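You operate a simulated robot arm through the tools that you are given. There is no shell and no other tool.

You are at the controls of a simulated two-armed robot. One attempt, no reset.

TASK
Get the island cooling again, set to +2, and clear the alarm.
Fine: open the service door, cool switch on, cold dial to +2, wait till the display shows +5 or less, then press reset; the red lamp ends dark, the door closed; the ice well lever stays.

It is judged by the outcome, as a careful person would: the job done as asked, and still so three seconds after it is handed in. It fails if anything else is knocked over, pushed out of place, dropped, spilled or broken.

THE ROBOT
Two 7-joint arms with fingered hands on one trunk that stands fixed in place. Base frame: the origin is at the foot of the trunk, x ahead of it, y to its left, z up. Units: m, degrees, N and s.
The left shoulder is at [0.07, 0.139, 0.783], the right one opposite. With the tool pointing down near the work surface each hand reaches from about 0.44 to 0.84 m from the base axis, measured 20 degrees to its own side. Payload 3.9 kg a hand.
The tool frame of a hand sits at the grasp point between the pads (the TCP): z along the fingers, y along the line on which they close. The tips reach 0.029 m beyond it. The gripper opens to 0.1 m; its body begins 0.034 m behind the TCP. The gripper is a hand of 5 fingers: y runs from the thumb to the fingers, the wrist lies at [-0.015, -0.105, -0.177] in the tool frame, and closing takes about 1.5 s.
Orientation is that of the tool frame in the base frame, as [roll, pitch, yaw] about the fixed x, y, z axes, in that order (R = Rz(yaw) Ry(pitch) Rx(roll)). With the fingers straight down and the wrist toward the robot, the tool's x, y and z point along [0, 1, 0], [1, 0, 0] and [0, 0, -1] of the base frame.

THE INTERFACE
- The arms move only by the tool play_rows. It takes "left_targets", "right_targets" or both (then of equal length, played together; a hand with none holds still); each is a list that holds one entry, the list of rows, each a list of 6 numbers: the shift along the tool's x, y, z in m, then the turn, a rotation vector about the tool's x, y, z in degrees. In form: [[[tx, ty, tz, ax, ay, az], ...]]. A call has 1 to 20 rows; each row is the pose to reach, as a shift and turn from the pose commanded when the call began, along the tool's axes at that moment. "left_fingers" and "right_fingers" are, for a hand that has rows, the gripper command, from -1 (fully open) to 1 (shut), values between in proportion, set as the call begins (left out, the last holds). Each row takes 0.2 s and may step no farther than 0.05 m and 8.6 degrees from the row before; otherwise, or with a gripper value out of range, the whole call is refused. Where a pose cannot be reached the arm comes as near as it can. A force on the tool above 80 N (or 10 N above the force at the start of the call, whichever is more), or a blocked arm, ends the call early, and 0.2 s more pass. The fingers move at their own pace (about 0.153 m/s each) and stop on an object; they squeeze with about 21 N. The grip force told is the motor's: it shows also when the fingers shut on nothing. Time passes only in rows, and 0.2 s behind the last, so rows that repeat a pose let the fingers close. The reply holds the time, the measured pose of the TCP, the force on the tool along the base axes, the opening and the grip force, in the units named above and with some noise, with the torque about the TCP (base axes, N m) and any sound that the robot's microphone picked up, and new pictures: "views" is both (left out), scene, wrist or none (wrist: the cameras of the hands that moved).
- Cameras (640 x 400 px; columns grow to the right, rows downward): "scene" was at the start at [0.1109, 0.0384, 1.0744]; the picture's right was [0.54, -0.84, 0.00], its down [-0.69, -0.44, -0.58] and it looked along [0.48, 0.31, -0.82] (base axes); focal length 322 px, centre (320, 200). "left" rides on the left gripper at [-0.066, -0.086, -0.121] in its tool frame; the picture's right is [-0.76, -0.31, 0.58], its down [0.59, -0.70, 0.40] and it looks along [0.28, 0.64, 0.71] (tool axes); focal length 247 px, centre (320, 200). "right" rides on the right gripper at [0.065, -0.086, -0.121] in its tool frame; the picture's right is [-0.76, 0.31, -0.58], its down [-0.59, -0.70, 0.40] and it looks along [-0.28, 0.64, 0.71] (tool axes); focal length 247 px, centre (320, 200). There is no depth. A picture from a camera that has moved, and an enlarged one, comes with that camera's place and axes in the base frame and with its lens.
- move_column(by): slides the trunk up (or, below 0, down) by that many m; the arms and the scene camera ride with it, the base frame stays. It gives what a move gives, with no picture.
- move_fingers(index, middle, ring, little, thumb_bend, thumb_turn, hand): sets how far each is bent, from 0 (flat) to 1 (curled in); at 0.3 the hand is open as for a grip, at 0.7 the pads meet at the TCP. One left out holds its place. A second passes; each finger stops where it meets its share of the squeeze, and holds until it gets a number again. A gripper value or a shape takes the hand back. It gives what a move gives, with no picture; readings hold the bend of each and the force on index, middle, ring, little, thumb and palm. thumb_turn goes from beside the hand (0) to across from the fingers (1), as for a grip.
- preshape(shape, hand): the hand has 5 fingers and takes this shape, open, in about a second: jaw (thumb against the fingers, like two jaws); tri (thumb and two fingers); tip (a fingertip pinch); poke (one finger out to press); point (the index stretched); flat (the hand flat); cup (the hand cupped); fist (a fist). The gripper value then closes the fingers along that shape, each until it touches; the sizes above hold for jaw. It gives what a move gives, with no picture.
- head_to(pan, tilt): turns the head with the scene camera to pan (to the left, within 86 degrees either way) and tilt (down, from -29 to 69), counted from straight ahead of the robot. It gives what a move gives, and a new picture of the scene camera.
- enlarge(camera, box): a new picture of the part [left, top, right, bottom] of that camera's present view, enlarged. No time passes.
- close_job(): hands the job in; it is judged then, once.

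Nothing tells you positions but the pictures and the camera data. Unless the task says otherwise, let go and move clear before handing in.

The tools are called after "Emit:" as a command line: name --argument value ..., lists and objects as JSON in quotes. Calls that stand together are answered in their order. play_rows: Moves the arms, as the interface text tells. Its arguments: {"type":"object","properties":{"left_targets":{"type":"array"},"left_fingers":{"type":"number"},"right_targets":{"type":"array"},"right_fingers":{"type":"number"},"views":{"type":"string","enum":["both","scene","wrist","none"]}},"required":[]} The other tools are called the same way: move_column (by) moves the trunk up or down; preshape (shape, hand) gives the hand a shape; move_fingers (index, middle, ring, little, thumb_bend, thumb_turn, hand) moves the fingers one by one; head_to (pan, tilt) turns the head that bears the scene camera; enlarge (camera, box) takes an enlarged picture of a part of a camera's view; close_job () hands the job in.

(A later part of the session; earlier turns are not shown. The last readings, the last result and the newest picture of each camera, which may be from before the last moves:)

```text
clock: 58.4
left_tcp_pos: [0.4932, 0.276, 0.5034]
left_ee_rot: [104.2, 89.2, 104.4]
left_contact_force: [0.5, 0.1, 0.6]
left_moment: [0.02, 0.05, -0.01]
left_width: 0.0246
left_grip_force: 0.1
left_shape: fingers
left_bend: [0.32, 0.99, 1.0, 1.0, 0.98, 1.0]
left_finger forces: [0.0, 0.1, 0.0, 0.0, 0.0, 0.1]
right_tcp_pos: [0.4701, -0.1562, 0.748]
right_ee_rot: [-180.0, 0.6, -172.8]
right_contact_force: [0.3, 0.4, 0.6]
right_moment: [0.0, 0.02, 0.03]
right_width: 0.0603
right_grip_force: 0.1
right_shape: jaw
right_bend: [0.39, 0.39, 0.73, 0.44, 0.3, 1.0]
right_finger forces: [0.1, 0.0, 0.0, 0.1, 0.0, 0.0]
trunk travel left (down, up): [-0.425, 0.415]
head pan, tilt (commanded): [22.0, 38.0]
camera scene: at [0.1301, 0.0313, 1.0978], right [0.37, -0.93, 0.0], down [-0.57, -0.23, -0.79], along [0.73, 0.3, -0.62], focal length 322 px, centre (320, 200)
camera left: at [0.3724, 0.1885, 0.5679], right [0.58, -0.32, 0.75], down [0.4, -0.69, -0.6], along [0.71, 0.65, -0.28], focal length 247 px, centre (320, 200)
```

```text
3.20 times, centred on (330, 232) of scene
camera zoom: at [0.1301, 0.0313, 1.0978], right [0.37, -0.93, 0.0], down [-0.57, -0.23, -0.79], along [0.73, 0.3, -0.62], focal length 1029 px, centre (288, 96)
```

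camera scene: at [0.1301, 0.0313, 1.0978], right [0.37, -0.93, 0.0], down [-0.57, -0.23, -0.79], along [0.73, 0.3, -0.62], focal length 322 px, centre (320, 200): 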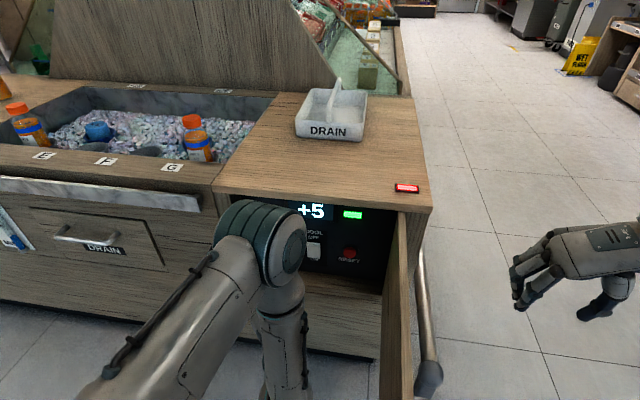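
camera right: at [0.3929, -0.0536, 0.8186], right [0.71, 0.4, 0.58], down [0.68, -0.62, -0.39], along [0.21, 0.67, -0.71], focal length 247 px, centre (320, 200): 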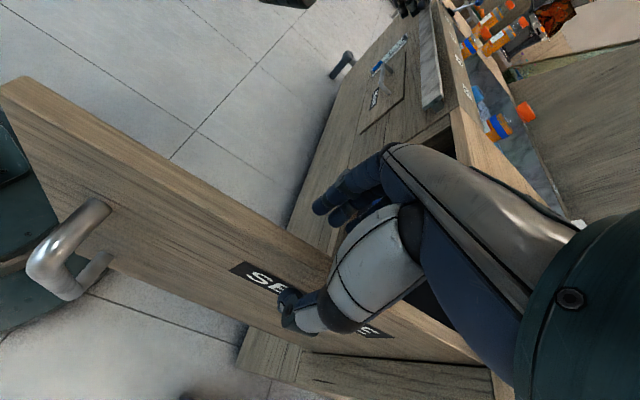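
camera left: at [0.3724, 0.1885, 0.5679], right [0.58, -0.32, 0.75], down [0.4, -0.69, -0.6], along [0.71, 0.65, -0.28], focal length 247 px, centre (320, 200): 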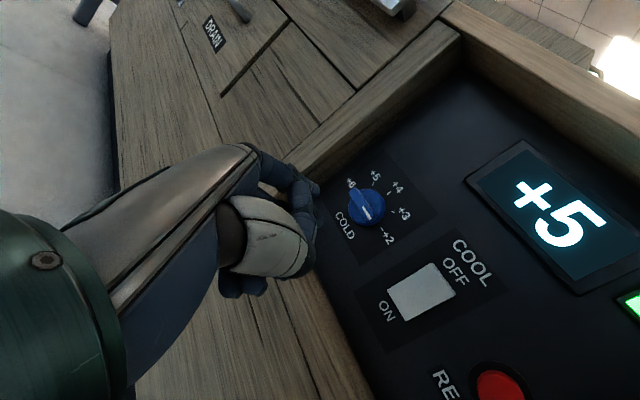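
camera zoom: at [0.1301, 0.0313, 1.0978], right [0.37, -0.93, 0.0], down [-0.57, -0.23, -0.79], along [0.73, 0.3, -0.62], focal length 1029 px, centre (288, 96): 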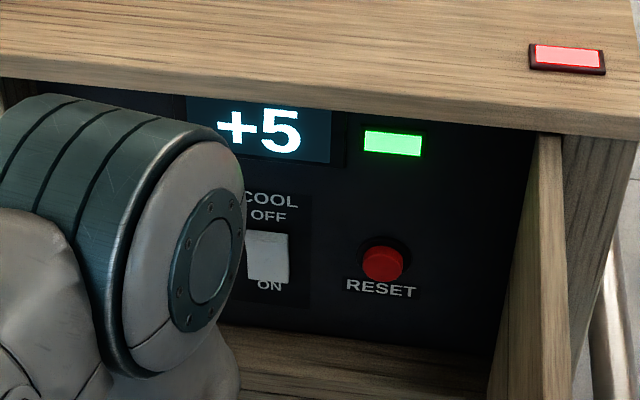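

The pointer is parallel to the +2 line, and the display reads +5. Now I'll move toward RESET, turning the hand back to −30° to keep clear of the door.

Emit:
play_rows --left_targets '[[[-0.003, -0.0265, -0.005, 7.5, 0, 0], [-0.006, -0.053, -0.006, 15, 0, 0], [-0.009, -0.0795, -0.005, 22.5, 0, 0], [-0.012, -0.106, -0.003, 30, 0, 0]]]' --views "both"

Emit:
enlarge --camera "left" --box '[260, 120, 500, 270]'

```text
clock: 59.4
left_tcp_pos: [0.4885, 0.1664, 0.5143]
left_ee_rot: [137.7, 89.2, 107.5]
left_contact_force: [-0.3, 0.2, 0.9]
left_moment: [0.0, -0.02, -0.03]
left_width: 0.025
left_grip_force: 0.0
left_shape: fingers
left_bend: [0.32, 0.99, 1.0, 1.0, 0.98, 1.0]
left_finger forces: [0.0, 0.1, 0.0, 0.1, 0.0, 0.0]
right_tcp_pos: [0.4705, -0.1566, 0.7474]
right_ee_rot: [-180.0, 0.6, -172.9]
right_contact_force: [0.8, -0.1, 0.0]
right_moment: [-0.04, -0.02, 0.02]
right_width: 0.0603
right_grip_force: 0.1
right_shape: jaw
right_bend: [0.39, 0.39, 0.73, 0.44, 0.3, 1.0]
right_finger forces: [0.1, 0.1, 0.1, 0.0, 0.0, 0.0]
trunk travel left (down, up): [-0.425, 0.415]
head pan, tilt (commanded): [22.0, 38.0]
camera scene: at [0.1301, 0.0313, 1.0978], right [0.37, -0.93, 0.0], down [-0.57, -0.23, -0.79], along [0.73, 0.3, -0.62], focal length 322 px, centre (320, 200)
camera left: at [0.3425, 0.1525, 0.5804], right [0.35, -0.56, 0.75], down [-0.01, -0.8, -0.6], along [0.94, 0.2, -0.29], focal length 247 px, centre (320, 200)
```

scene: 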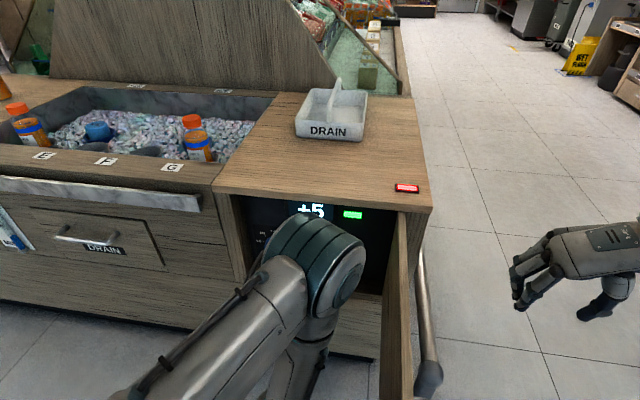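
left: 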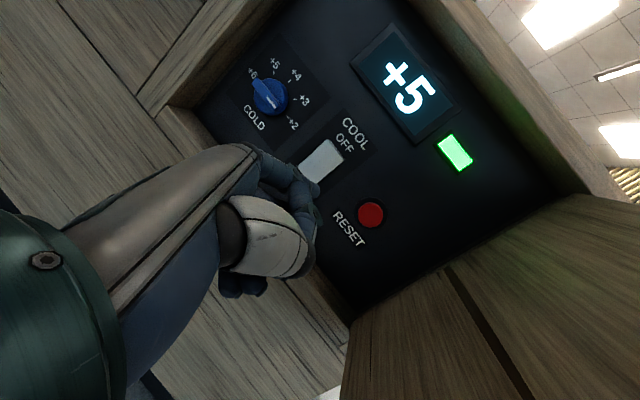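

```text
2.67 times, centred on (380, 195) of left
camera zoom: at [0.3425, 0.1525, 0.5804], right [0.35, -0.56, 0.75], down [-0.01, -0.8, -0.6], along [0.94, 0.2, -0.29], focal length 659 px, centre (160, 213)
```

zoom: 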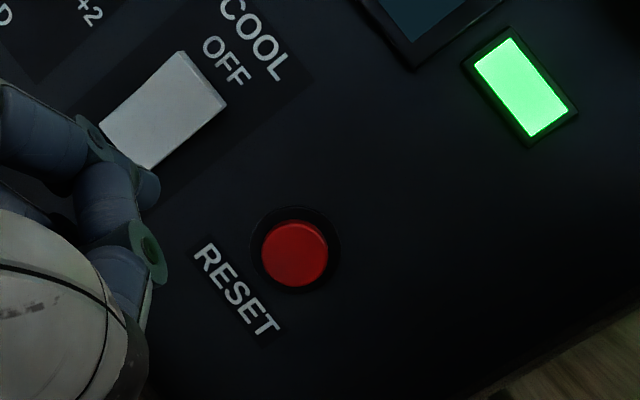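

The elbow is clear of the door. I'll move the fingertip to about 4 cm in front of RESET.

Emit:
play_rows --left_targets '[[[-0.002, -0.0042, 0.025, 0, 0, 0], [-0.004, -0.0083, 0.05, 0, 0, 0], [-0.0057, -0.0125, 0.075, 0, 0, 0]]]' --views "both"

Emit:
enlarge --camera "left" --box '[260, 120, 500, 270]'

```text
clock: 60.2
left_tcp_pos: [0.5475, 0.119, 0.5193]
left_ee_rot: [141.4, 89.2, 111.4]
left_contact_force: [0.2, 0.5, -0.1]
left_moment: [-0.01, 0.03, 0.01]
left_width: 0.0248
left_grip_force: 0.0
left_shape: fingers
left_bend: [0.32, 0.99, 1.0, 1.0, 0.98, 1.0]
left_finger forces: [0.0, 0.0, 0.1, 0.0, 0.0, 0.0]
right_tcp_pos: [0.4705, -0.1579, 0.7483]
right_ee_rot: [179.9, 0.5, -173.0]
right_contact_force: [-0.4, 0.1, -0.1]
right_moment: [0.03, 0.01, 0.01]
right_width: 0.0602
right_grip_force: 0.0
right_shape: jaw
right_bend: [0.39, 0.39, 0.73, 0.44, 0.3, 1.0]
right_finger forces: [0.1, 0.1, 0.0, 0.0, 0.0, 0.1]
trunk travel left (down, up): [-0.425, 0.415]
head pan, tilt (commanded): [22.0, 38.0]
camera scene: at [0.1302, 0.0314, 1.0978], right [0.37, -0.93, 0.0], down [-0.57, -0.23, -0.79], along [0.73, 0.3, -0.62], focal length 322 px, centre (320, 200)
camera left: at [0.4014, 0.1052, 0.5841], right [0.35, -0.56, 0.75], down [-0.01, -0.8, -0.6], along [0.94, 0.2, -0.28], focal length 247 px, centre (320, 200)
```

scene: 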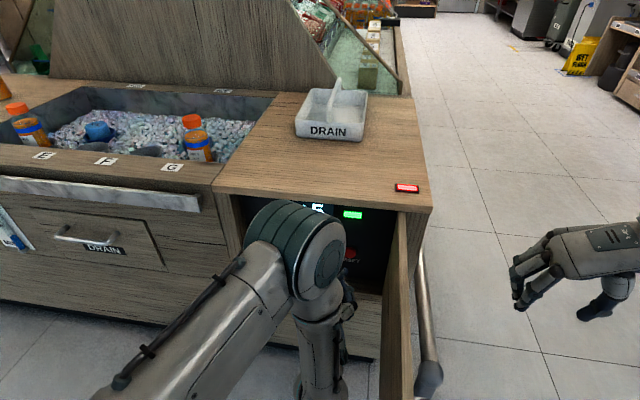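
left: 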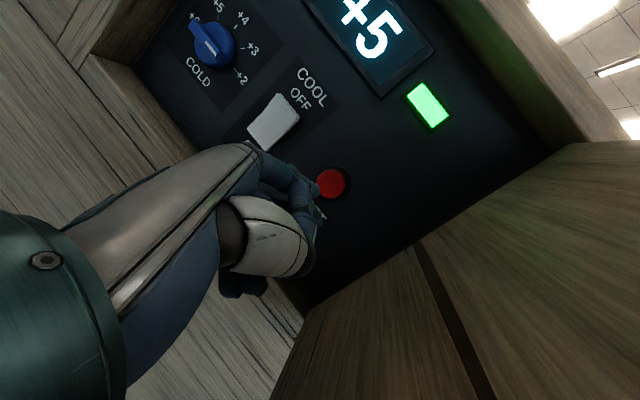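

```text
2.67 times, centred on (380, 195) of left
camera zoom: at [0.4014, 0.1052, 0.5841], right [0.35, -0.56, 0.75], down [-0.01, -0.8, -0.6], along [0.94, 0.2, -0.28], focal length 659 px, centre (160, 213)
```

zoom: 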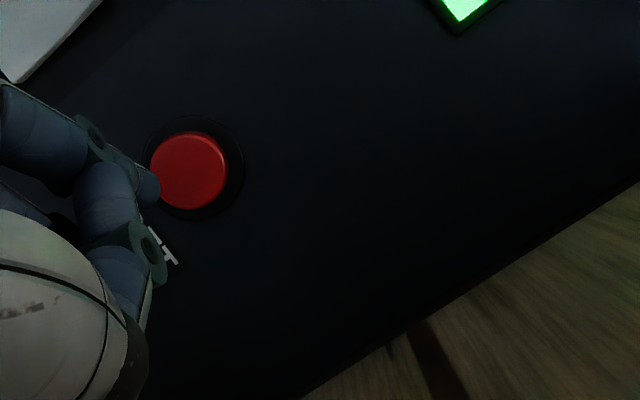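

Aligned with RESET to within a few millimetres. I'll hold about 1.5 s, nudging slightly up and right, so the display is safely below +5 before pressing.

Emit:
play_rows --left_targets '[[[-0.0035, -0.0022, 0.0013, 0, 0, 0], [-0.0035, -0.0022, 0.0013, 0, 0, 0], [-0.0035, -0.0022, 0.0013, 0, 0, 0], [-0.0035, -0.0022, 0.0013, 0, 0, 0], [-0.0035, -0.0022, 0.0013, 0, 0, 0], [-0.0035, -0.0022, 0.0013, 0, 0, 0], [-0.0035, -0.0022, 0.0013, 0, 0, 0], [-0.0035, -0.0022, 0.0013, 0, 0, 0]]]' --views "wrist"

Emit:
enlarge --camera "left" --box '[260, 0, 500, 250]'

```text
clock: 62.0
left_tcp_pos: [0.5488, 0.1182, 0.5223]
left_ee_rot: [142.4, 89.1, 112.4]
left_contact_force: [-0.3, 0.6, -0.1]
left_moment: [0.01, 0.01, -0.03]
left_width: 0.0249
left_grip_force: 0.1
left_shape: fingers
left_bend: [0.32, 0.99, 1.0, 1.0, 0.98, 1.0]
left_finger forces: [0.0, 0.0, 0.0, 0.1, 0.0, 0.0]
right_tcp_pos: [0.4705, -0.1576, 0.7485]
right_ee_rot: [180.0, 0.6, -173.0]
right_contact_force: [0.3, 0.5, -0.3]
right_moment: [0.02, 0.02, 0.0]
right_width: 0.0602
right_grip_force: 0.0
right_shape: jaw
right_bend: [0.39, 0.39, 0.73, 0.44, 0.3, 1.0]
right_finger forces: [0.0, 0.1, 0.0, 0.0, 0.0, 0.0]
trunk travel left (down, up): [-0.425, 0.415]
head pan, tilt (commanded): [22.0, 38.0]
camera left: at [0.4016, 0.1031, 0.5881], right [0.35, -0.56, 0.75], down [-0.01, -0.8, -0.6], along [0.94, 0.2, -0.28], focal length 247 px, centre (320, 200)
```

left: 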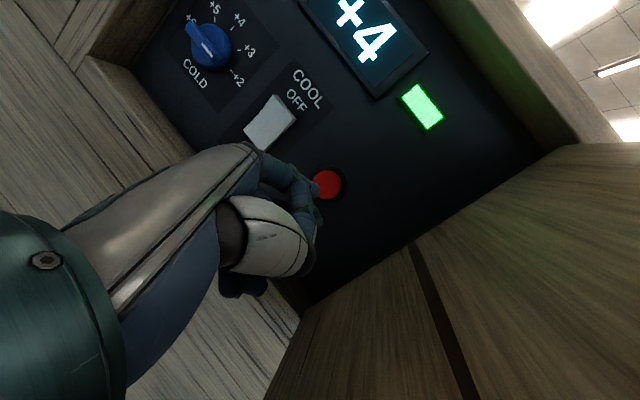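

```text
1.60 times, centred on (380, 125) of left
camera zoom: at [0.4016, 0.1031, 0.5881], right [0.35, -0.56, 0.75], down [-0.01, -0.8, -0.6], along [0.94, 0.2, -0.28], focal length 395 px, centre (224, 320)
```

zoom: 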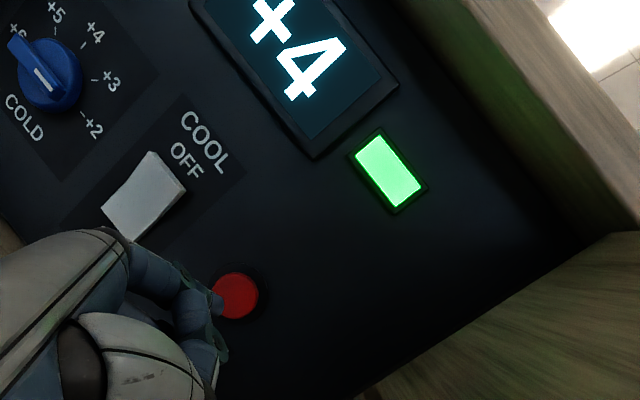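

Display reads +4. Now I'll press RESET along the panel normal.

Emit:
play_rows --left_targets '[[[0, 0.0102, 0.011, 0, 0, 0], [0, 0.0191, 0.0205, 0, 0, 0], [0, 0.0246, 0.0263, 0, 0, 0], [0, 0.0286, 0.0307, 0, 0, 0], [0, 0.0321, 0.0344, 0, 0, 0], [0, 0.0341, 0.0366, 0, 0, 0]]]' --views "both"

Emit:
enlarge --camera "scene" --box '[230, 150, 450, 290]'

Emit:
enlarge --camera "left" --box '[260, 100, 500, 250]'

```text
clock: 63.4
left_tcp_pos: [0.5957, 0.1299, 0.5218]
left_ee_rot: [149.3, 89.3, 119.4]
left_contact_force: [-29.7, 3.4, 1.1]
left_moment: [0.02, -0.3, 1.3]
left_width: 0.024
left_grip_force: 15.3
left_shape: fingers
left_bend: [0.33, 0.99, 1.0, 1.0, 0.98, 1.0]
left_finger forces: [29.7, 0.0, 0.0, 0.0, 0.0, 0.0]
right_tcp_pos: [0.4692, -0.1569, 0.7498]
right_ee_rot: [180.0, 0.7, -172.8]
right_contact_force: [0.1, -1.1, 0.0]
right_moment: [-0.03, -0.03, -0.03]
right_width: 0.0601
right_grip_force: 0.1
right_shape: jaw
right_bend: [0.39, 0.39, 0.73, 0.44, 0.3, 1.0]
right_finger forces: [0.1, 0.1, 0.0, 0.0, 0.0, 0.1]
trunk travel left (down, up): [-0.425, 0.415]
head pan, tilt (commanded): [22.0, 38.0]
heard: click
camera scene: at [0.1274, 0.0317, 1.0982], right [0.38, -0.93, 0.0], down [-0.57, -0.23, -0.79], along [0.73, 0.3, -0.61], focal length 322 px, centre (320, 200)
camera left: at [0.4486, 0.1156, 0.5878], right [0.35, -0.56, 0.75], down [-0.01, -0.8, -0.6], along [0.94, 0.21, -0.29], focal length 247 px, centre (320, 200)
```

scene: 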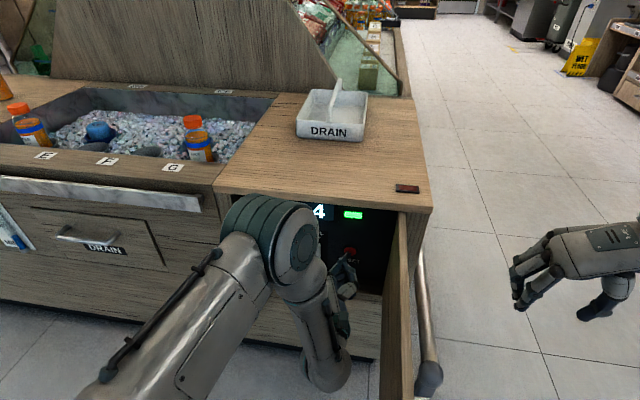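
left: 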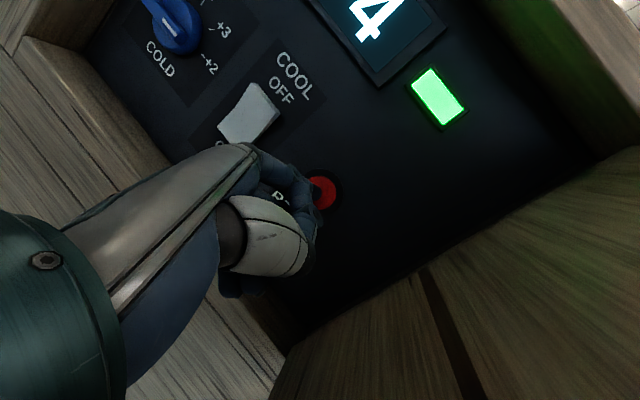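

```text
2.86 times, centred on (340, 220) of scene
camera zoom: at [0.1274, 0.0317, 1.0982], right [0.38, -0.93, 0.0], down [-0.57, -0.23, -0.79], along [0.73, 0.3, -0.61], focal length 919 px, centre (263, 143)
```

zoom: 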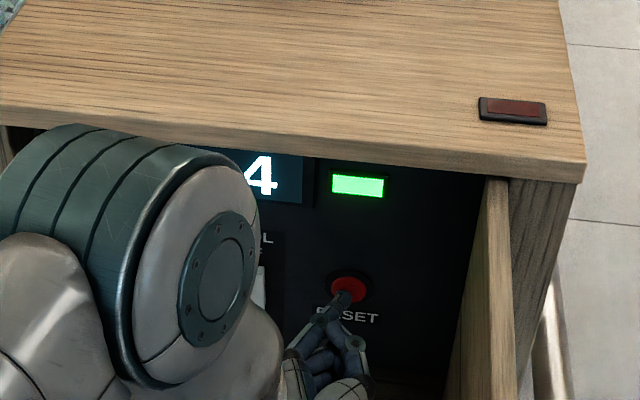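

```text
2.67 times, centred on (380, 175) of left
camera zoom: at [0.4486, 0.1156, 0.5878], right [0.35, -0.56, 0.75], down [-0.01, -0.8, -0.6], along [0.94, 0.21, -0.29], focal length 659 px, centre (160, 267)
```

zoom: 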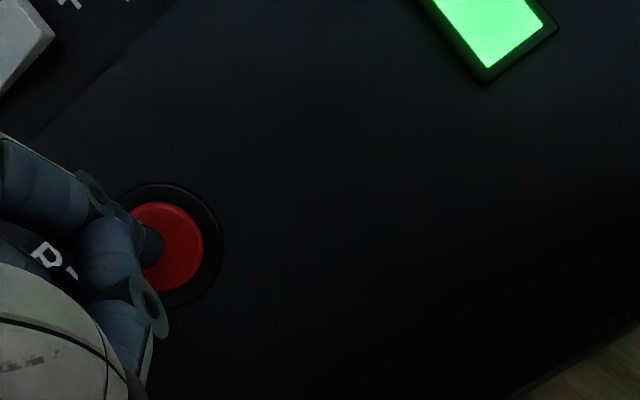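

RESET clicked and the red lamp went dark, with the display at +4. I'll back the left hand out of the cabinet.

Emit:
play_rows --left_targets '[[[0, -0.0171, -0.0183, 0, 0, 0], [0, -0.0341, -0.0366, 0, 0, 0], [0.003, -0.03, -0.062, 0, 0, 0], [0.006, -0.026, -0.088, 0, 0, 0], [0.008, -0.0216, -0.1134, 0, 0, 0]]]' --views "both"

Emit:
enlarge --camera "left" --box '[220, 40, 500, 250]'

```text
clock: 64.6
left_tcp_pos: [0.4897, 0.1676, 0.5125]
left_ee_rot: [142.0, 89.3, 111.9]
left_contact_force: [0.5, 0.4, -0.7]
left_moment: [0.01, -0.02, 0.01]
left_width: 0.025
left_grip_force: 0.1
left_shape: fingers
left_bend: [0.32, 0.99, 1.0, 1.0, 0.98, 1.0]
left_finger forces: [0.0, 0.1, 0.0, 0.0, 0.0, 0.1]
right_tcp_pos: [0.471, -0.1578, 0.7476]
right_ee_rot: [180.0, 0.6, -173.0]
right_contact_force: [0.5, 0.2, 0.2]
right_moment: [0.01, 0.0, 0.0]
right_width: 0.0601
right_grip_force: 0.1
right_shape: jaw
right_bend: [0.39, 0.39, 0.73, 0.44, 0.3, 1.0]
right_finger forces: [0.0, 0.1, 0.0, 0.0, 0.1, 0.1]
trunk travel left (down, up): [-0.425, 0.415]
head pan, tilt (commanded): [22.0, 38.0]
camera scene: at [0.1301, 0.0315, 1.0978], right [0.37, -0.93, 0.0], down [-0.57, -0.23, -0.79], along [0.73, 0.3, -0.62], focal length 322 px, centre (320, 200)
camera left: at [0.343, 0.1527, 0.5795], right [0.35, -0.56, 0.75], down [-0.01, -0.8, -0.6], along [0.94, 0.2, -0.28], focal length 247 px, centre (320, 200)
```

scene: 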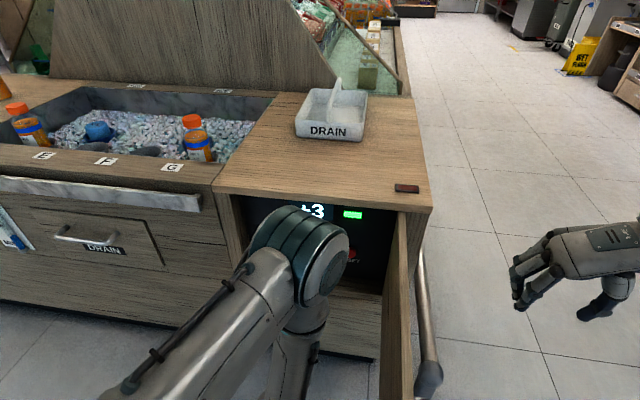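
left: 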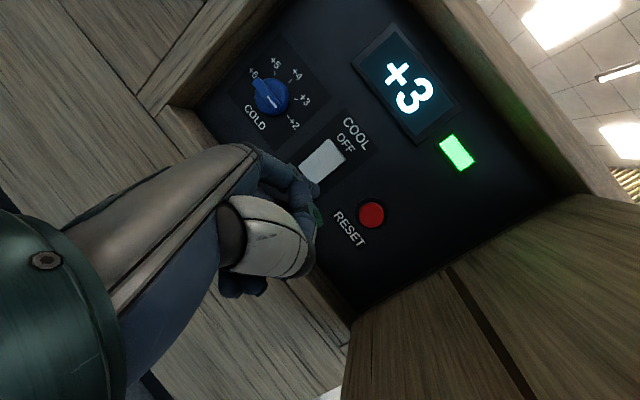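

```text
1.90 times, centred on (360, 145) of left
camera zoom: at [0.343, 0.1527, 0.5795], right [0.35, -0.56, 0.75], down [-0.01, -0.8, -0.6], along [0.94, 0.2, -0.28], focal length 470 px, centre (244, 305)
```

zoom: 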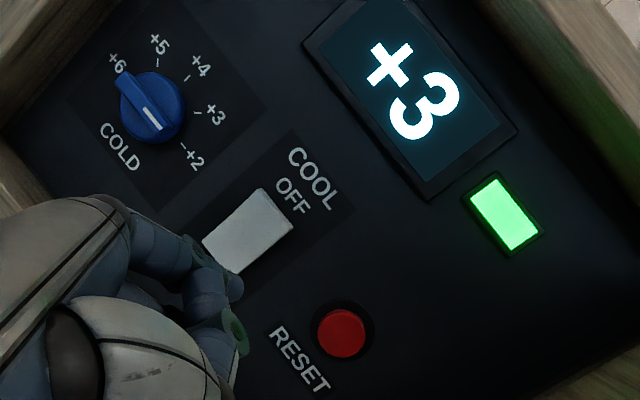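

The display falls further (+3), the green lamp is on, the red lamp is dark and the dial is at +2. I'll withdraw the left hand fully back to the left.

Emit:
play_rows --left_targets '[[[0.002, 0.0177, -0.0254, -2, 0, 0], [0.005, 0.0353, -0.0508, -4, 0, 0], [0.007, 0.053, -0.0762, -6, 0, 0], [0.01, 0.0707, -0.1015, -8, 0, 0], [0.012, 0.0884, -0.1269, -10, 0, 0], [0.015, 0.106, -0.1523, -12, 0, 0], [0.017, 0.1237, -0.1777, -14.4, 0, 0]]]' --views "scene"

Emit:
play_rows --left_targets '[[[-0.014, 0.0141, -0.0164, 5, 0, 0], [-0.034, 0.035, -0.0347, 10, 0, 0], [-0.054, 0.0558, -0.053, 15, 0, 0], [-0.074, 0.082, -0.0707, 20, 0, 0], [-0.094, 0.1098, -0.0826, 25, 0, 0], [-0.114, 0.1387, -0.0907, 30, 0, 0], [-0.134, 0.1687, -0.0949, 35, 0, 0], [-0.134, 0.2002, -0.0933, 40, 0, 0]]]' --views "scene"

```text
clock: 66.2
left_tcp_pos: [0.3957, 0.3632, 0.5001]
left_ee_rot: [129.6, 89.3, 114.0]
left_contact_force: [0.0, 0.6, 0.1]
left_moment: [-0.05, 0.04, 0.0]
left_width: 0.0252
left_grip_force: 0.2
left_shape: fingers
left_bend: [0.32, 0.99, 1.0, 1.0, 0.98, 1.0]
left_finger forces: [0.0, 0.1, 0.1, 0.0, 0.1, 0.0]
right_tcp_pos: [0.4707, -0.1575, 0.7485]
right_ee_rot: [-180.0, 0.7, -172.9]
right_contact_force: [-0.1, -0.1, -0.1]
right_moment: [0.01, 0.0, 0.01]
right_width: 0.06
right_grip_force: 0.0
right_shape: jaw
right_bend: [0.39, 0.39, 0.73, 0.44, 0.3, 1.0]
right_finger forces: [0.0, 0.1, 0.0, 0.0, 0.0, 0.1]
trunk travel left (down, up): [-0.425, 0.415]
head pan, tilt (commanded): [22.0, 38.0]
camera scene: at [0.1301, 0.0316, 1.0978], right [0.37, -0.93, 0.0], down [-0.57, -0.23, -0.79], along [0.73, 0.3, -0.62], focal length 322 px, centre (320, 200)
```

scene: 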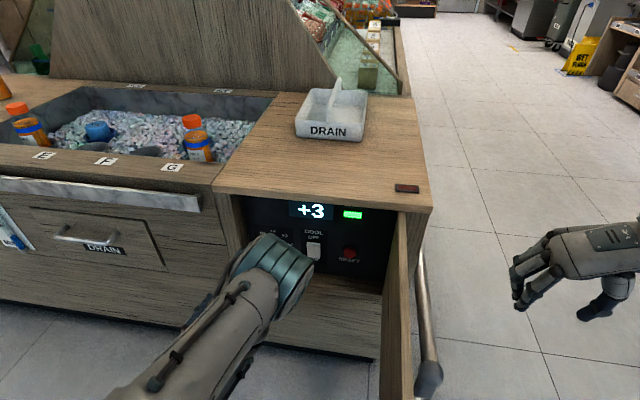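

```text
clock: 68.0
left_tcp_pos: [0.3607, 0.5806, 0.6381]
left_ee_rot: [168.6, 89.3, 113.0]
left_contact_force: [-1.0, -0.5, -0.1]
left_moment: [0.0, -0.02, 0.01]
left_width: 0.0247
left_grip_force: 0.0
left_shape: fingers
left_bend: [0.32, 0.99, 1.0, 1.0, 0.98, 1.0]
left_finger forces: [0.0, 0.0, 0.1, 0.1, 0.0, 0.0]
right_tcp_pos: [0.4698, -0.1574, 0.7488]
right_ee_rot: [-179.9, 0.5, -172.9]
right_contact_force: [-0.6, -0.5, -0.5]
right_moment: [-0.02, 0.01, -0.01]
right_width: 0.0598
right_grip_force: 0.1
right_shape: jaw
right_bend: [0.39, 0.39, 0.73, 0.44, 0.3, 1.0]
right_finger forces: [0.0, 0.1, 0.1, 0.0, 0.0, 0.1]
trunk travel left (down, up): [-0.425, 0.415]
head pan, tilt (commanded): [22.0, 38.0]
camera scene: at [0.13, 0.0316, 1.0978], right [0.37, -0.93, 0.0], down [-0.57, -0.23, -0.79], along [0.73, 0.3, -0.62], focal length 322 px, centre (320, 200)
```

scene: 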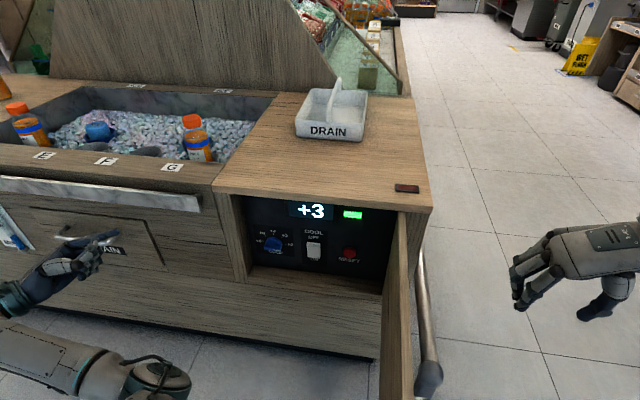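

The left hand is clear. I'll take a close look at the panel state and the door before closing it.

Emit:
enlarge --camera "scene" --box '[220, 170, 440, 300]'

Emit:
head_to --pan 5 --tilt 60

```text
2.91 times, centred on (330, 235) of scene
camera zoom: at [0.13, 0.0316, 1.0978], right [0.37, -0.93, 0.0], down [-0.57, -0.23, -0.79], along [0.73, 0.3, -0.62], focal length 936 px, centre (291, 98)
```

zoom: 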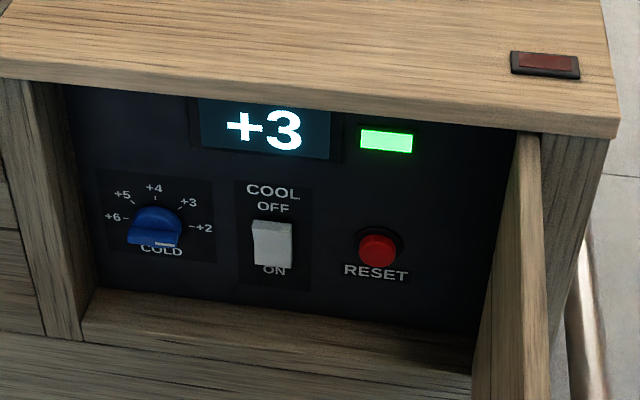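

```text
clock: 68.9
left_tcp_pos: [0.3599, 0.5791, 0.6379]
left_ee_rot: [167.3, 89.1, 111.8]
left_contact_force: [-0.4, -0.4, 0.2]
left_moment: [-0.03, 0.01, 0.0]
left_width: 0.0251
left_grip_force: 0.0
left_shape: fingers
left_bend: [0.32, 0.99, 1.0, 1.0, 0.98, 1.0]
left_finger forces: [0.0, 0.0, 0.0, 0.1, 0.0, 0.0]
right_tcp_pos: [0.4704, -0.1574, 0.7483]
right_ee_rot: [-180.0, 0.6, -172.9]
right_contact_force: [1.0, -0.1, -0.5]
right_moment: [-0.04, 0.0, -0.07]
right_width: 0.0604
right_grip_force: 0.0
right_shape: jaw
right_bend: [0.39, 0.39, 0.73, 0.44, 0.3, 1.0]
right_finger forces: [0.1, 0.0, 0.0, 0.0, 0.0, 0.0]
trunk travel left (down, up): [-0.425, 0.415]
head pan, tilt (commanded): [5.0, 60.0]
camera scene: at [0.1166, 0.0049, 1.0681], right [0.09, -1.0, 0.0], down [-0.86, -0.08, -0.5], along [0.5, 0.04, -0.87], focal length 322 px, centre (320, 200)
```

scene: 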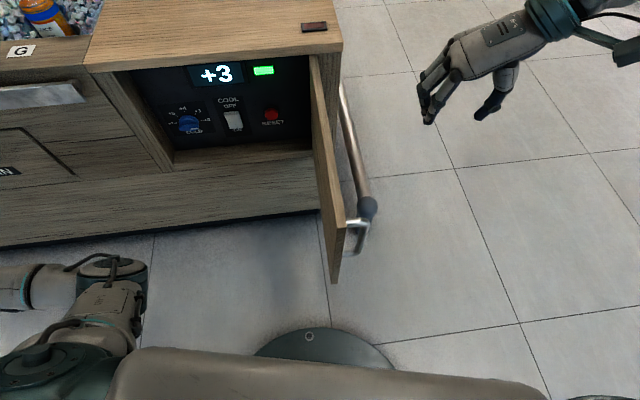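

The panel state is right: dial +2, switch ON, red lamp dark. To close the door I'll bring the right hand, closed and fingers down, low on the door's outer side, away from the handle.

Emit:
play_rows --right_targets '[[[0.01, 0.0, 0.04, 0, 0, 0], [0.02, 0.01, 0.08, 0, 0, 0], [0.025, 0.02, 0.12, 0, 0, 0], [0.03, 0.03, 0.16, 0, 0, 0], [0.0323, 0.04, 0.19, 0, 0, 0], [0.0323, 0.05, 0.19, 0, 0, 0], [0.0323, 0.05, 0.19, 0, 0, 0]]]' --right_fingers 1 --views "both"

```text
clock: 70.5
left_tcp_pos: [0.3597, 0.581, 0.6384]
left_ee_rot: [164.8, 89.1, 109.2]
left_contact_force: [-0.1, 0.1, 0.2]
left_moment: [0.03, -0.02, 0.0]
left_width: 0.0249
left_grip_force: 0.1
left_shape: fingers
left_bend: [0.32, 0.99, 1.0, 1.0, 0.98, 1.0]
left_finger forces: [0.0, 0.1, 0.0, 0.0, 0.1, 0.0]
right_tcp_pos: [0.434, -0.1125, 0.5575]
right_ee_rot: [180.0, 0.7, -172.8]
right_contact_force: [-0.1, 0.5, -0.1]
right_moment: [0.01, -0.02, -0.02]
right_width: 0.0
right_grip_force: 21.3
right_shape: jaw
right_bend: [0.7, 0.7, 0.7, 0.7, 0.7, 1.0]
right_finger forces: [0.0, 0.1, 0.0, 0.0, 0.1, 0.0]
trunk travel left (down, up): [-0.425, 0.415]
head pan, tilt (commanded): [5.0, 60.0]
camera scene: at [0.1165, 0.005, 1.0681], right [0.09, -1.0, 0.0], down [-0.86, -0.08, -0.5], along [0.5, 0.04, -0.87], focal length 322 px, centre (320, 200)
camera right: at [0.378, -0.2054, 0.6768], right [0.71, 0.4, 0.58], down [0.68, -0.62, -0.39], along [0.21, 0.67, -0.71], focal length 247 px, centre (320, 200)
```

scene: 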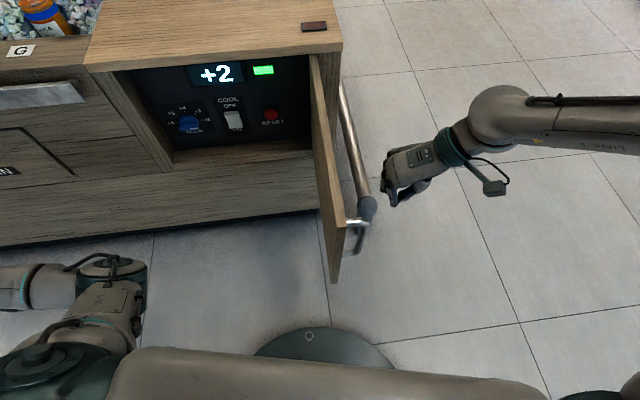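
right: 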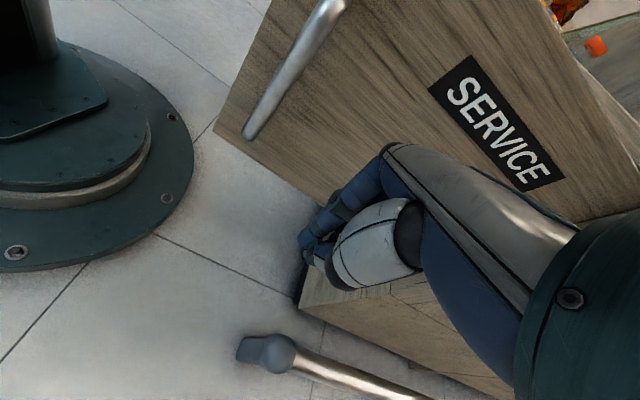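

The display has reached +2. Now I'll push the door closed with the right hand along the hinge arc, the first 30° first.

Emit:
play_rows --right_targets '[[[-0.0014, 0.0275, 0, 0, 0, 0], [-0.0032, 0.0575, 0, 0, 0, 0], [-0.0044, 0.0826, 0, 0, 0, 0], [-0.0045, 0.1077, 0, 0, 0, 0], [0.0005, 0.1311, 0, 0, 0, 4], [0.0008, 0.1487, 0, 0, 0, 9], [0.0009, 0.1666, 0, 0, 0, 14], [-0.0019, 0.1841, 0, 0, 0, 19], [-0.0048, 0.2015, 0, 0, 0, 24]]]' --views "both"

```text
clock: 72.5
left_tcp_pos: [0.3588, 0.5793, 0.6388]
left_ee_rot: [160.0, 89.2, 104.4]
left_contact_force: [0.7, -0.1, -0.7]
left_moment: [0.01, -0.02, -0.02]
left_width: 0.0251
left_grip_force: 0.2
left_shape: fingers
left_bend: [0.32, 0.99, 1.0, 1.0, 0.98, 1.0]
left_finger forces: [0.0, 0.0, 0.0, 0.0, 0.0, 0.1]
right_tcp_pos: [0.4136, 0.0899, 0.5561]
right_ee_rot: [179.8, 0.5, 163.0]
right_contact_force: [0.1, 0.9, -0.2]
right_moment: [-0.02, -0.01, 0.0]
right_width: 0.0
right_grip_force: 21.2
right_shape: jaw
right_bend: [0.7, 0.7, 0.7, 0.7, 0.7, 1.0]
right_finger forces: [0.0, 0.0, 0.1, 0.0, 0.1, 0.1]
trunk travel left (down, up): [-0.425, 0.415]
head pan, tilt (commanded): [5.0, 60.0]
camera scene: at [0.1165, 0.0052, 1.0681], right [0.09, -1.0, 0.0], down [-0.86, -0.08, -0.5], along [0.5, 0.04, -0.87], focal length 322 px, centre (320, 200)
camera right: at [0.3241, 0.0271, 0.6753], right [0.81, 0.07, 0.58], down [0.36, -0.84, -0.4], along [0.47, 0.53, -0.71], focal length 247 px, centre (320, 200)
```

scene: 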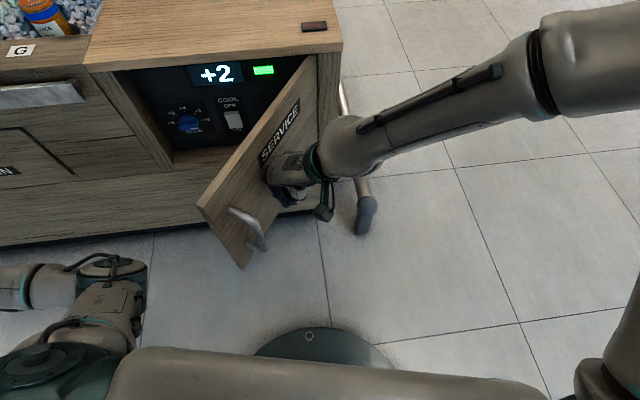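
right: 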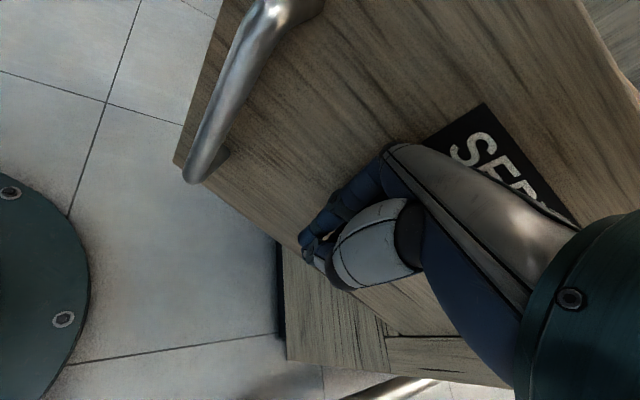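

The door is following well. I'll continue the arc.

Emit:
play_rows --right_targets '[[[0.0013, 0.0167, 0, 0, 0, 5], [0.0026, 0.0334, 0, 0, 0, 10], [0.001, 0.051, 0, 0, 0, 15], [-0.0005, 0.0687, 0, 0, 0, 20], [-0.0008, 0.0883, 0, 0, 0, 25], [-0.0011, 0.1078, 0, 0, 0, 30], [-0.0053, 0.1277, 0, 0, 0, 35]]]' --views "both"

```text
clock: 74.3
left_tcp_pos: [0.3593, 0.5798, 0.6374]
left_ee_rot: [166.9, 89.2, 111.3]
left_contact_force: [-0.5, 0.4, 0.7]
left_moment: [0.03, 0.0, -0.02]
left_width: 0.025
left_grip_force: 0.1
left_shape: fingers
left_bend: [0.32, 0.99, 1.0, 1.0, 0.98, 1.0]
left_finger forces: [0.0, 0.1, 0.0, 0.0, 0.0, 0.0]
right_tcp_pos: [0.485, 0.1989, 0.6044]
right_ee_rot: [173.0, -3.5, 127.7]
right_contact_force: [0.9, 0.2, 0.5]
right_moment: [0.0, -0.01, 0.02]
right_width: 0.0
right_grip_force: 20.4
right_shape: jaw
right_bend: [0.7, 0.7, 0.7, 0.7, 0.7, 1.0]
right_finger forces: [0.1, 0.0, 0.1, 0.0, 0.0, 0.1]
right hand out of reach, approached as far as the arm can: row 6, 7
trunk travel left (down, up): [-0.425, 0.415]
head pan, tilt (commanded): [5.0, 60.0]
stopped in row 7 (right hand): the arm was blocked; the commanded pose is now the measured one
camera scene: at [0.1163, 0.0048, 1.0681], right [0.09, -1.0, 0.0], down [-0.86, -0.08, -0.5], along [0.5, 0.04, -0.87], focal length 322 px, centre (320, 200)
camera right: at [0.3706, 0.1842, 0.7182], right [0.67, -0.48, 0.56], down [-0.17, -0.84, -0.52], along [0.72, 0.25, -0.65], focal length 247 px, centre (320, 200)
```

scene: 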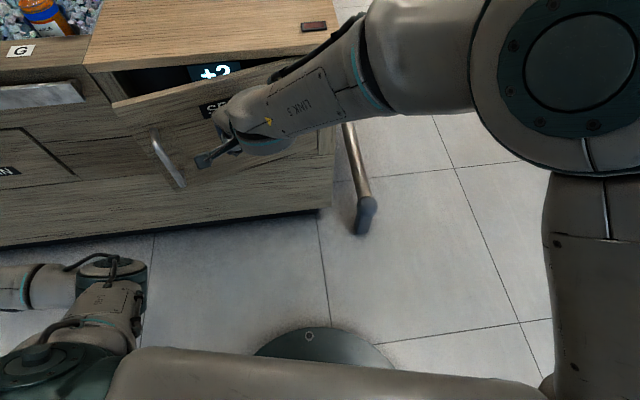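
right: 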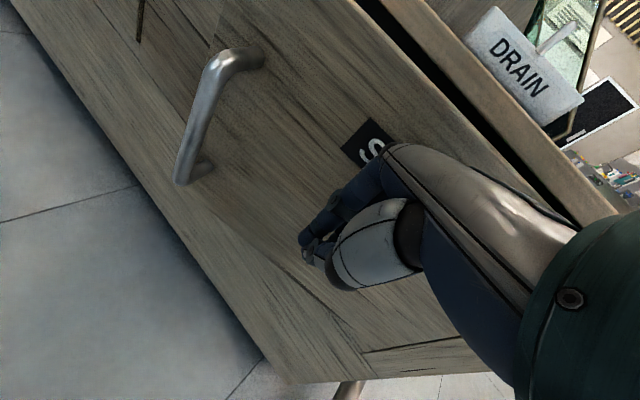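

The door is nearly shut and the right arm has run out of reach. I'll withdraw the right hand to the right and finish the last few degrees with the left hand.

Emit:
play_rows --right_targets '[[[-0.0237, -0.0184, 0, 0, 0, 0], [-0.0475, -0.0367, 0, 0, 0, 2], [-0.0712, -0.055, 0, 0, 0, 4], [-0.095, -0.0734, -0.01, 0, 0, 6], [-0.1187, -0.0917, -0.03, 0, 0, 8], [-0.1424, -0.11, -0.06, 0, 0, 10], [-0.166, -0.128, -0.09, 0, 0, 12], [-0.19, -0.147, -0.12, 0, 0, 14], [-0.214, -0.165, -0.14, 0, 0, 15], [-0.24, -0.185, -0.14, 0, 0, 15], [-0.265, -0.205, -0.14, 0, 0, 15]]]' --views "scene"

Emit:
enlarge --camera "scene" --box '[60, 0, 400, 220]'

```text
clock: 76.7
left_tcp_pos: [0.3595, 0.579, 0.6395]
left_ee_rot: [159.6, 89.2, 104.1]
left_contact_force: [-0.5, -0.2, 0.3]
left_moment: [0.01, 0.02, 0.01]
left_width: 0.0249
left_grip_force: 0.2
left_shape: fingers
left_bend: [0.32, 0.99, 1.0, 1.0, 0.98, 1.0]
left_finger forces: [0.0, 0.0, 0.1, 0.0, 0.1, 0.0]
right_tcp_pos: [0.4761, -0.1511, 0.7029]
right_ee_rot: [174.2, -4.9, 113.0]
right_contact_force: [-0.6, -0.4, -0.2]
right_moment: [-0.03, -0.01, -0.03]
right_width: 0.0001
right_grip_force: 21.2
right_shape: jaw
right_bend: [0.7, 0.7, 0.7, 0.7, 0.7, 1.0]
right_finger forces: [0.1, 0.0, 0.0, 0.0, 0.0, 0.0]
right hand out of reach, approached as far as the arm can: row 8, 9
trunk travel left (down, up): [-0.425, 0.415]
head pan, tilt (commanded): [5.0, 60.0]
camera scene: at [0.1165, 0.0038, 1.0681], right [0.09, -1.0, 0.0], down [-0.86, -0.07, -0.5], along [0.5, 0.04, -0.87], focal length 322 px, centre (320, 200)
```

scene: 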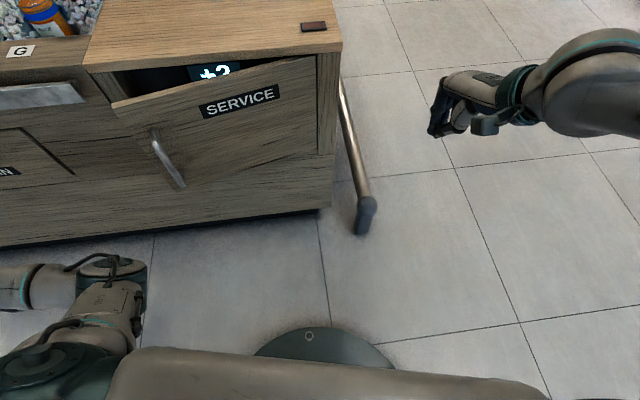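

```text
1.82 times, centred on (230, 110) of scene
camera zoom: at [0.1165, 0.0038, 1.0681], right [0.09, -1.0, 0.0], down [-0.86, -0.07, -0.5], along [0.5, 0.04, -0.87], focal length 585 px, centre (484, 364)
```

zoom: 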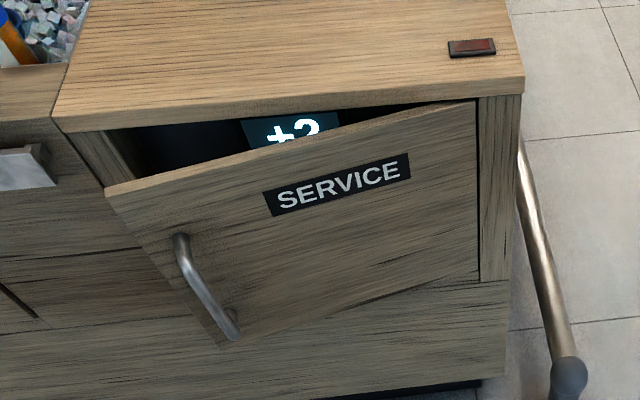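

The door is about 13° ajar. I'll raise the trunk for arm room and bring the left hand around in front of the door, keeping clear of the handle, to push it shut.

Emit:
move_column --by 0.2

Emit:
play_rows --left_targets '[[[0.03, -0.027, -0.001, -4, 0, 0], [0.07, -0.046, 0.022, -8, 0, 0], [0.11, -0.063, 0.047, -12, 0, 0], [0.15, -0.08, 0.073, -16, 0, 0], [0.18, -0.1, 0.1, -20, 0, 0], [0.2, -0.117, 0.125, -23, 0, 0], [0.22, -0.134, 0.15, -25, 0, 0], [0.235, -0.15, 0.174, -25, 0, 0], [0.24, -0.167, 0.2, -25, 0, 0]]]' --views "both"

```text
clock: 78.8
left_tcp_pos: [0.36, 0.5801, 0.837]
left_ee_rot: [166.3, 89.3, 110.6]
left_contact_force: [-0.2, 1.7, -0.1]
left_moment: [0.01, -0.03, -0.01]
left_width: 0.0247
left_grip_force: 0.0
left_shape: fingers
left_bend: [0.32, 0.99, 1.0, 1.0, 0.98, 1.0]
left_finger forces: [0.1, 0.1, 0.0, 0.1, 0.0, 0.0]
right_tcp_pos: [0.4759, -0.1489, 0.9018]
right_ee_rot: [174.3, -4.9, 113.1]
right_contact_force: [0.2, 1.0, 1.0]
right_moment: [0.01, -0.02, -0.01]
right_width: 0.0002
right_grip_force: 20.6
right_shape: jaw
right_bend: [0.7, 0.7, 0.7, 0.7, 0.7, 1.0]
right_finger forces: [0.0, 0.0, 0.0, 0.1, 0.1, 0.1]
trunk travel left (down, up): [-0.625, 0.215]
head pan, tilt (commanded): [5.0, 60.0]
```

```text
refused: row 3 steps farther than a row can; nothing moved
```

I'll resend that path with smaller steps, stopping partway to check.

Emit:
play_rows --left_targets '[[[0.03, -0.0335, 0.0134, -2.3, 0, 0], [0.065, -0.0587, 0.0324, -4.6, 0, 0], [0.1, -0.0797, 0.0544, -6.9, 0, 0], [0.13, -0.0967, 0.0791, -9.2, 0, 0], [0.16, -0.1165, 0.1079, -11.5, 0, 0], [0.19, -0.1363, 0.1368, -13.8, 0, 0], [0.215, -0.1562, 0.1656, -16.1, 0, 0]]]' --views "both"

```text
clock: 80.6
left_tcp_pos: [0.3168, 0.3827, 0.6278]
left_ee_rot: [130.6, 86.4, 93.2]
left_contact_force: [0.4, -0.1, -0.3]
left_moment: [-0.02, 0.0, -0.01]
left_width: 0.0253
left_grip_force: 0.1
left_shape: fingers
left_bend: [0.32, 0.99, 1.0, 1.0, 0.98, 1.0]
left_finger forces: [0.0, 0.0, 0.1, 0.0, 0.0, 0.1]
right_tcp_pos: [0.4757, -0.1481, 0.9026]
right_ee_rot: [174.4, -4.9, 113.1]
right_contact_force: [0.4, -0.5, -0.4]
right_moment: [0.02, 0.01, -0.01]
right_width: 0.0
right_grip_force: 21.0
right_shape: jaw
right_bend: [0.7, 0.7, 0.7, 0.7, 0.7, 1.0]
right_finger forces: [0.0, 0.0, 0.0, 0.1, 0.0, 0.0]
trunk travel left (down, up): [-0.625, 0.215]
head pan, tilt (commanded): [5.0, 60.0]
stopped in row 7 (left hand): the arm was blocked; the commanded pose is now the measured one
camera scene: at [0.1164, 0.005, 1.2681], right [0.09, -1.0, 0.0], down [-0.86, -0.08, -0.5], along [0.5, 0.04, -0.87], focal length 322 px, centre (320, 200)
camera left: at [0.1699, 0.3847, 0.6945], right [0.27, -0.64, 0.72], down [-0.11, -0.76, -0.64], along [0.95, 0.09, -0.28], focal length 247 px, centre (320, 200)
```

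scene: 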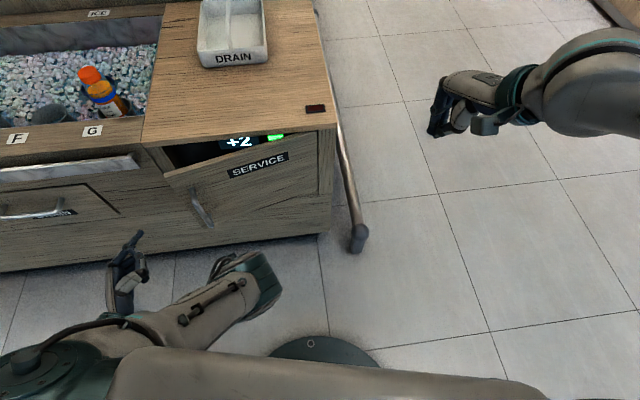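
left: 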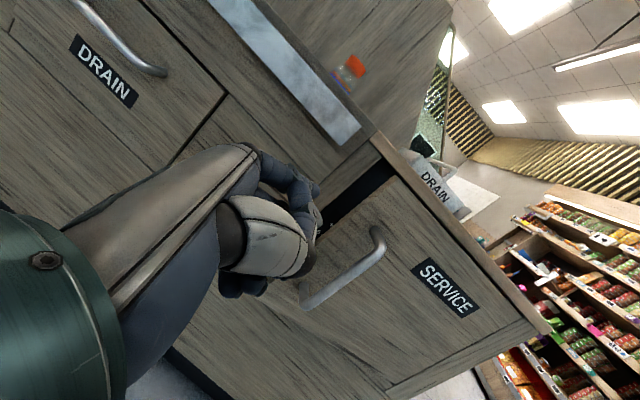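

The arm had folded against itself, so I'll go over the handle instead: up, then right above handle height, and then down in front of the door.

Emit:
play_rows --left_targets '[[[-0.0403, 0.0101, 0.0173, -1.2, 0, 0], [-0.0812, 0.0122, 0.0406, -2.4, 0, 0], [-0.1081, -0.0043, 0.0657, -3.6, 0, 0], [-0.1106, -0.0299, 0.0978, -4.8, 0, 0], [-0.1132, -0.0586, 0.1261, -6, 0, 0], [-0.1152, -0.083, 0.1485, -7.2, 0, 0]]]' --views "both"

```text
clock: 82.0
left_tcp_pos: [0.3913, 0.2196, 0.7359]
left_ee_rot: [128.0, 86.5, 97.5]
left_contact_force: [0.5, -0.2, 0.5]
left_moment: [0.0, 0.0, 0.0]
left_width: 0.0253
left_grip_force: 0.0
left_shape: fingers
left_bend: [0.31, 0.99, 1.0, 1.0, 0.98, 1.0]
left_finger forces: [0.1, 0.0, 0.0, 0.0, 0.0, 0.0]
left hand out of reach, approached as far as the arm can: row 2, 3, 4, 5, 6
right_tcp_pos: [0.4765, -0.1492, 0.9027]
right_ee_rot: [174.3, -4.9, 113.1]
right_contact_force: [-0.3, 0.1, 0.5]
right_moment: [0.01, -0.03, -0.02]
right_width: 0.0001
right_grip_force: 21.0
right_shape: jaw
right_bend: [0.7, 0.7, 0.7, 0.7, 0.7, 1.0]
right_finger forces: [0.0, 0.0, 0.0, 0.1, 0.0, 0.1]
trunk travel left (down, up): [-0.625, 0.215]
head pan, tilt (commanded): [5.0, 60.0]
camera scene: at [0.1163, 0.0044, 1.2681], right [0.09, -1.0, 0.0], down [-0.86, -0.08, -0.5], along [0.5, 0.04, -0.87], focal length 322 px, centre (320, 200)
camera left: at [0.2445, 0.2019, 0.8018], right [0.35, -0.6, 0.72], down [-0.02, -0.77, -0.64], along [0.94, 0.21, -0.28], focal length 247 px, centre (320, 200)
```

scene: 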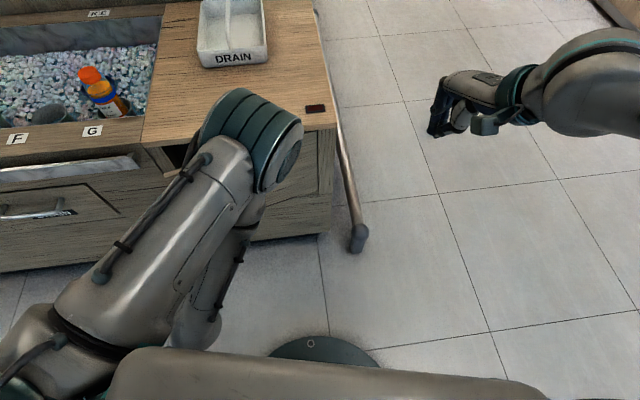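
left: 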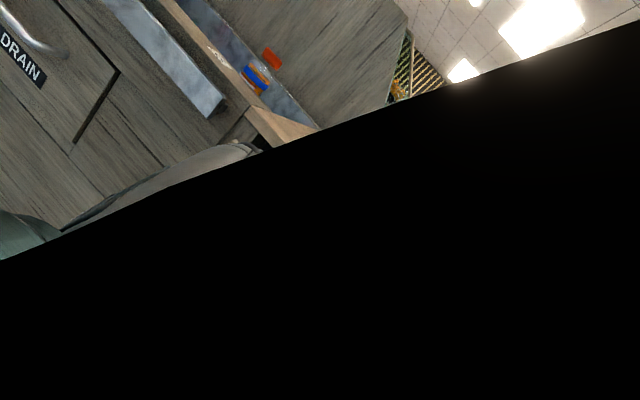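

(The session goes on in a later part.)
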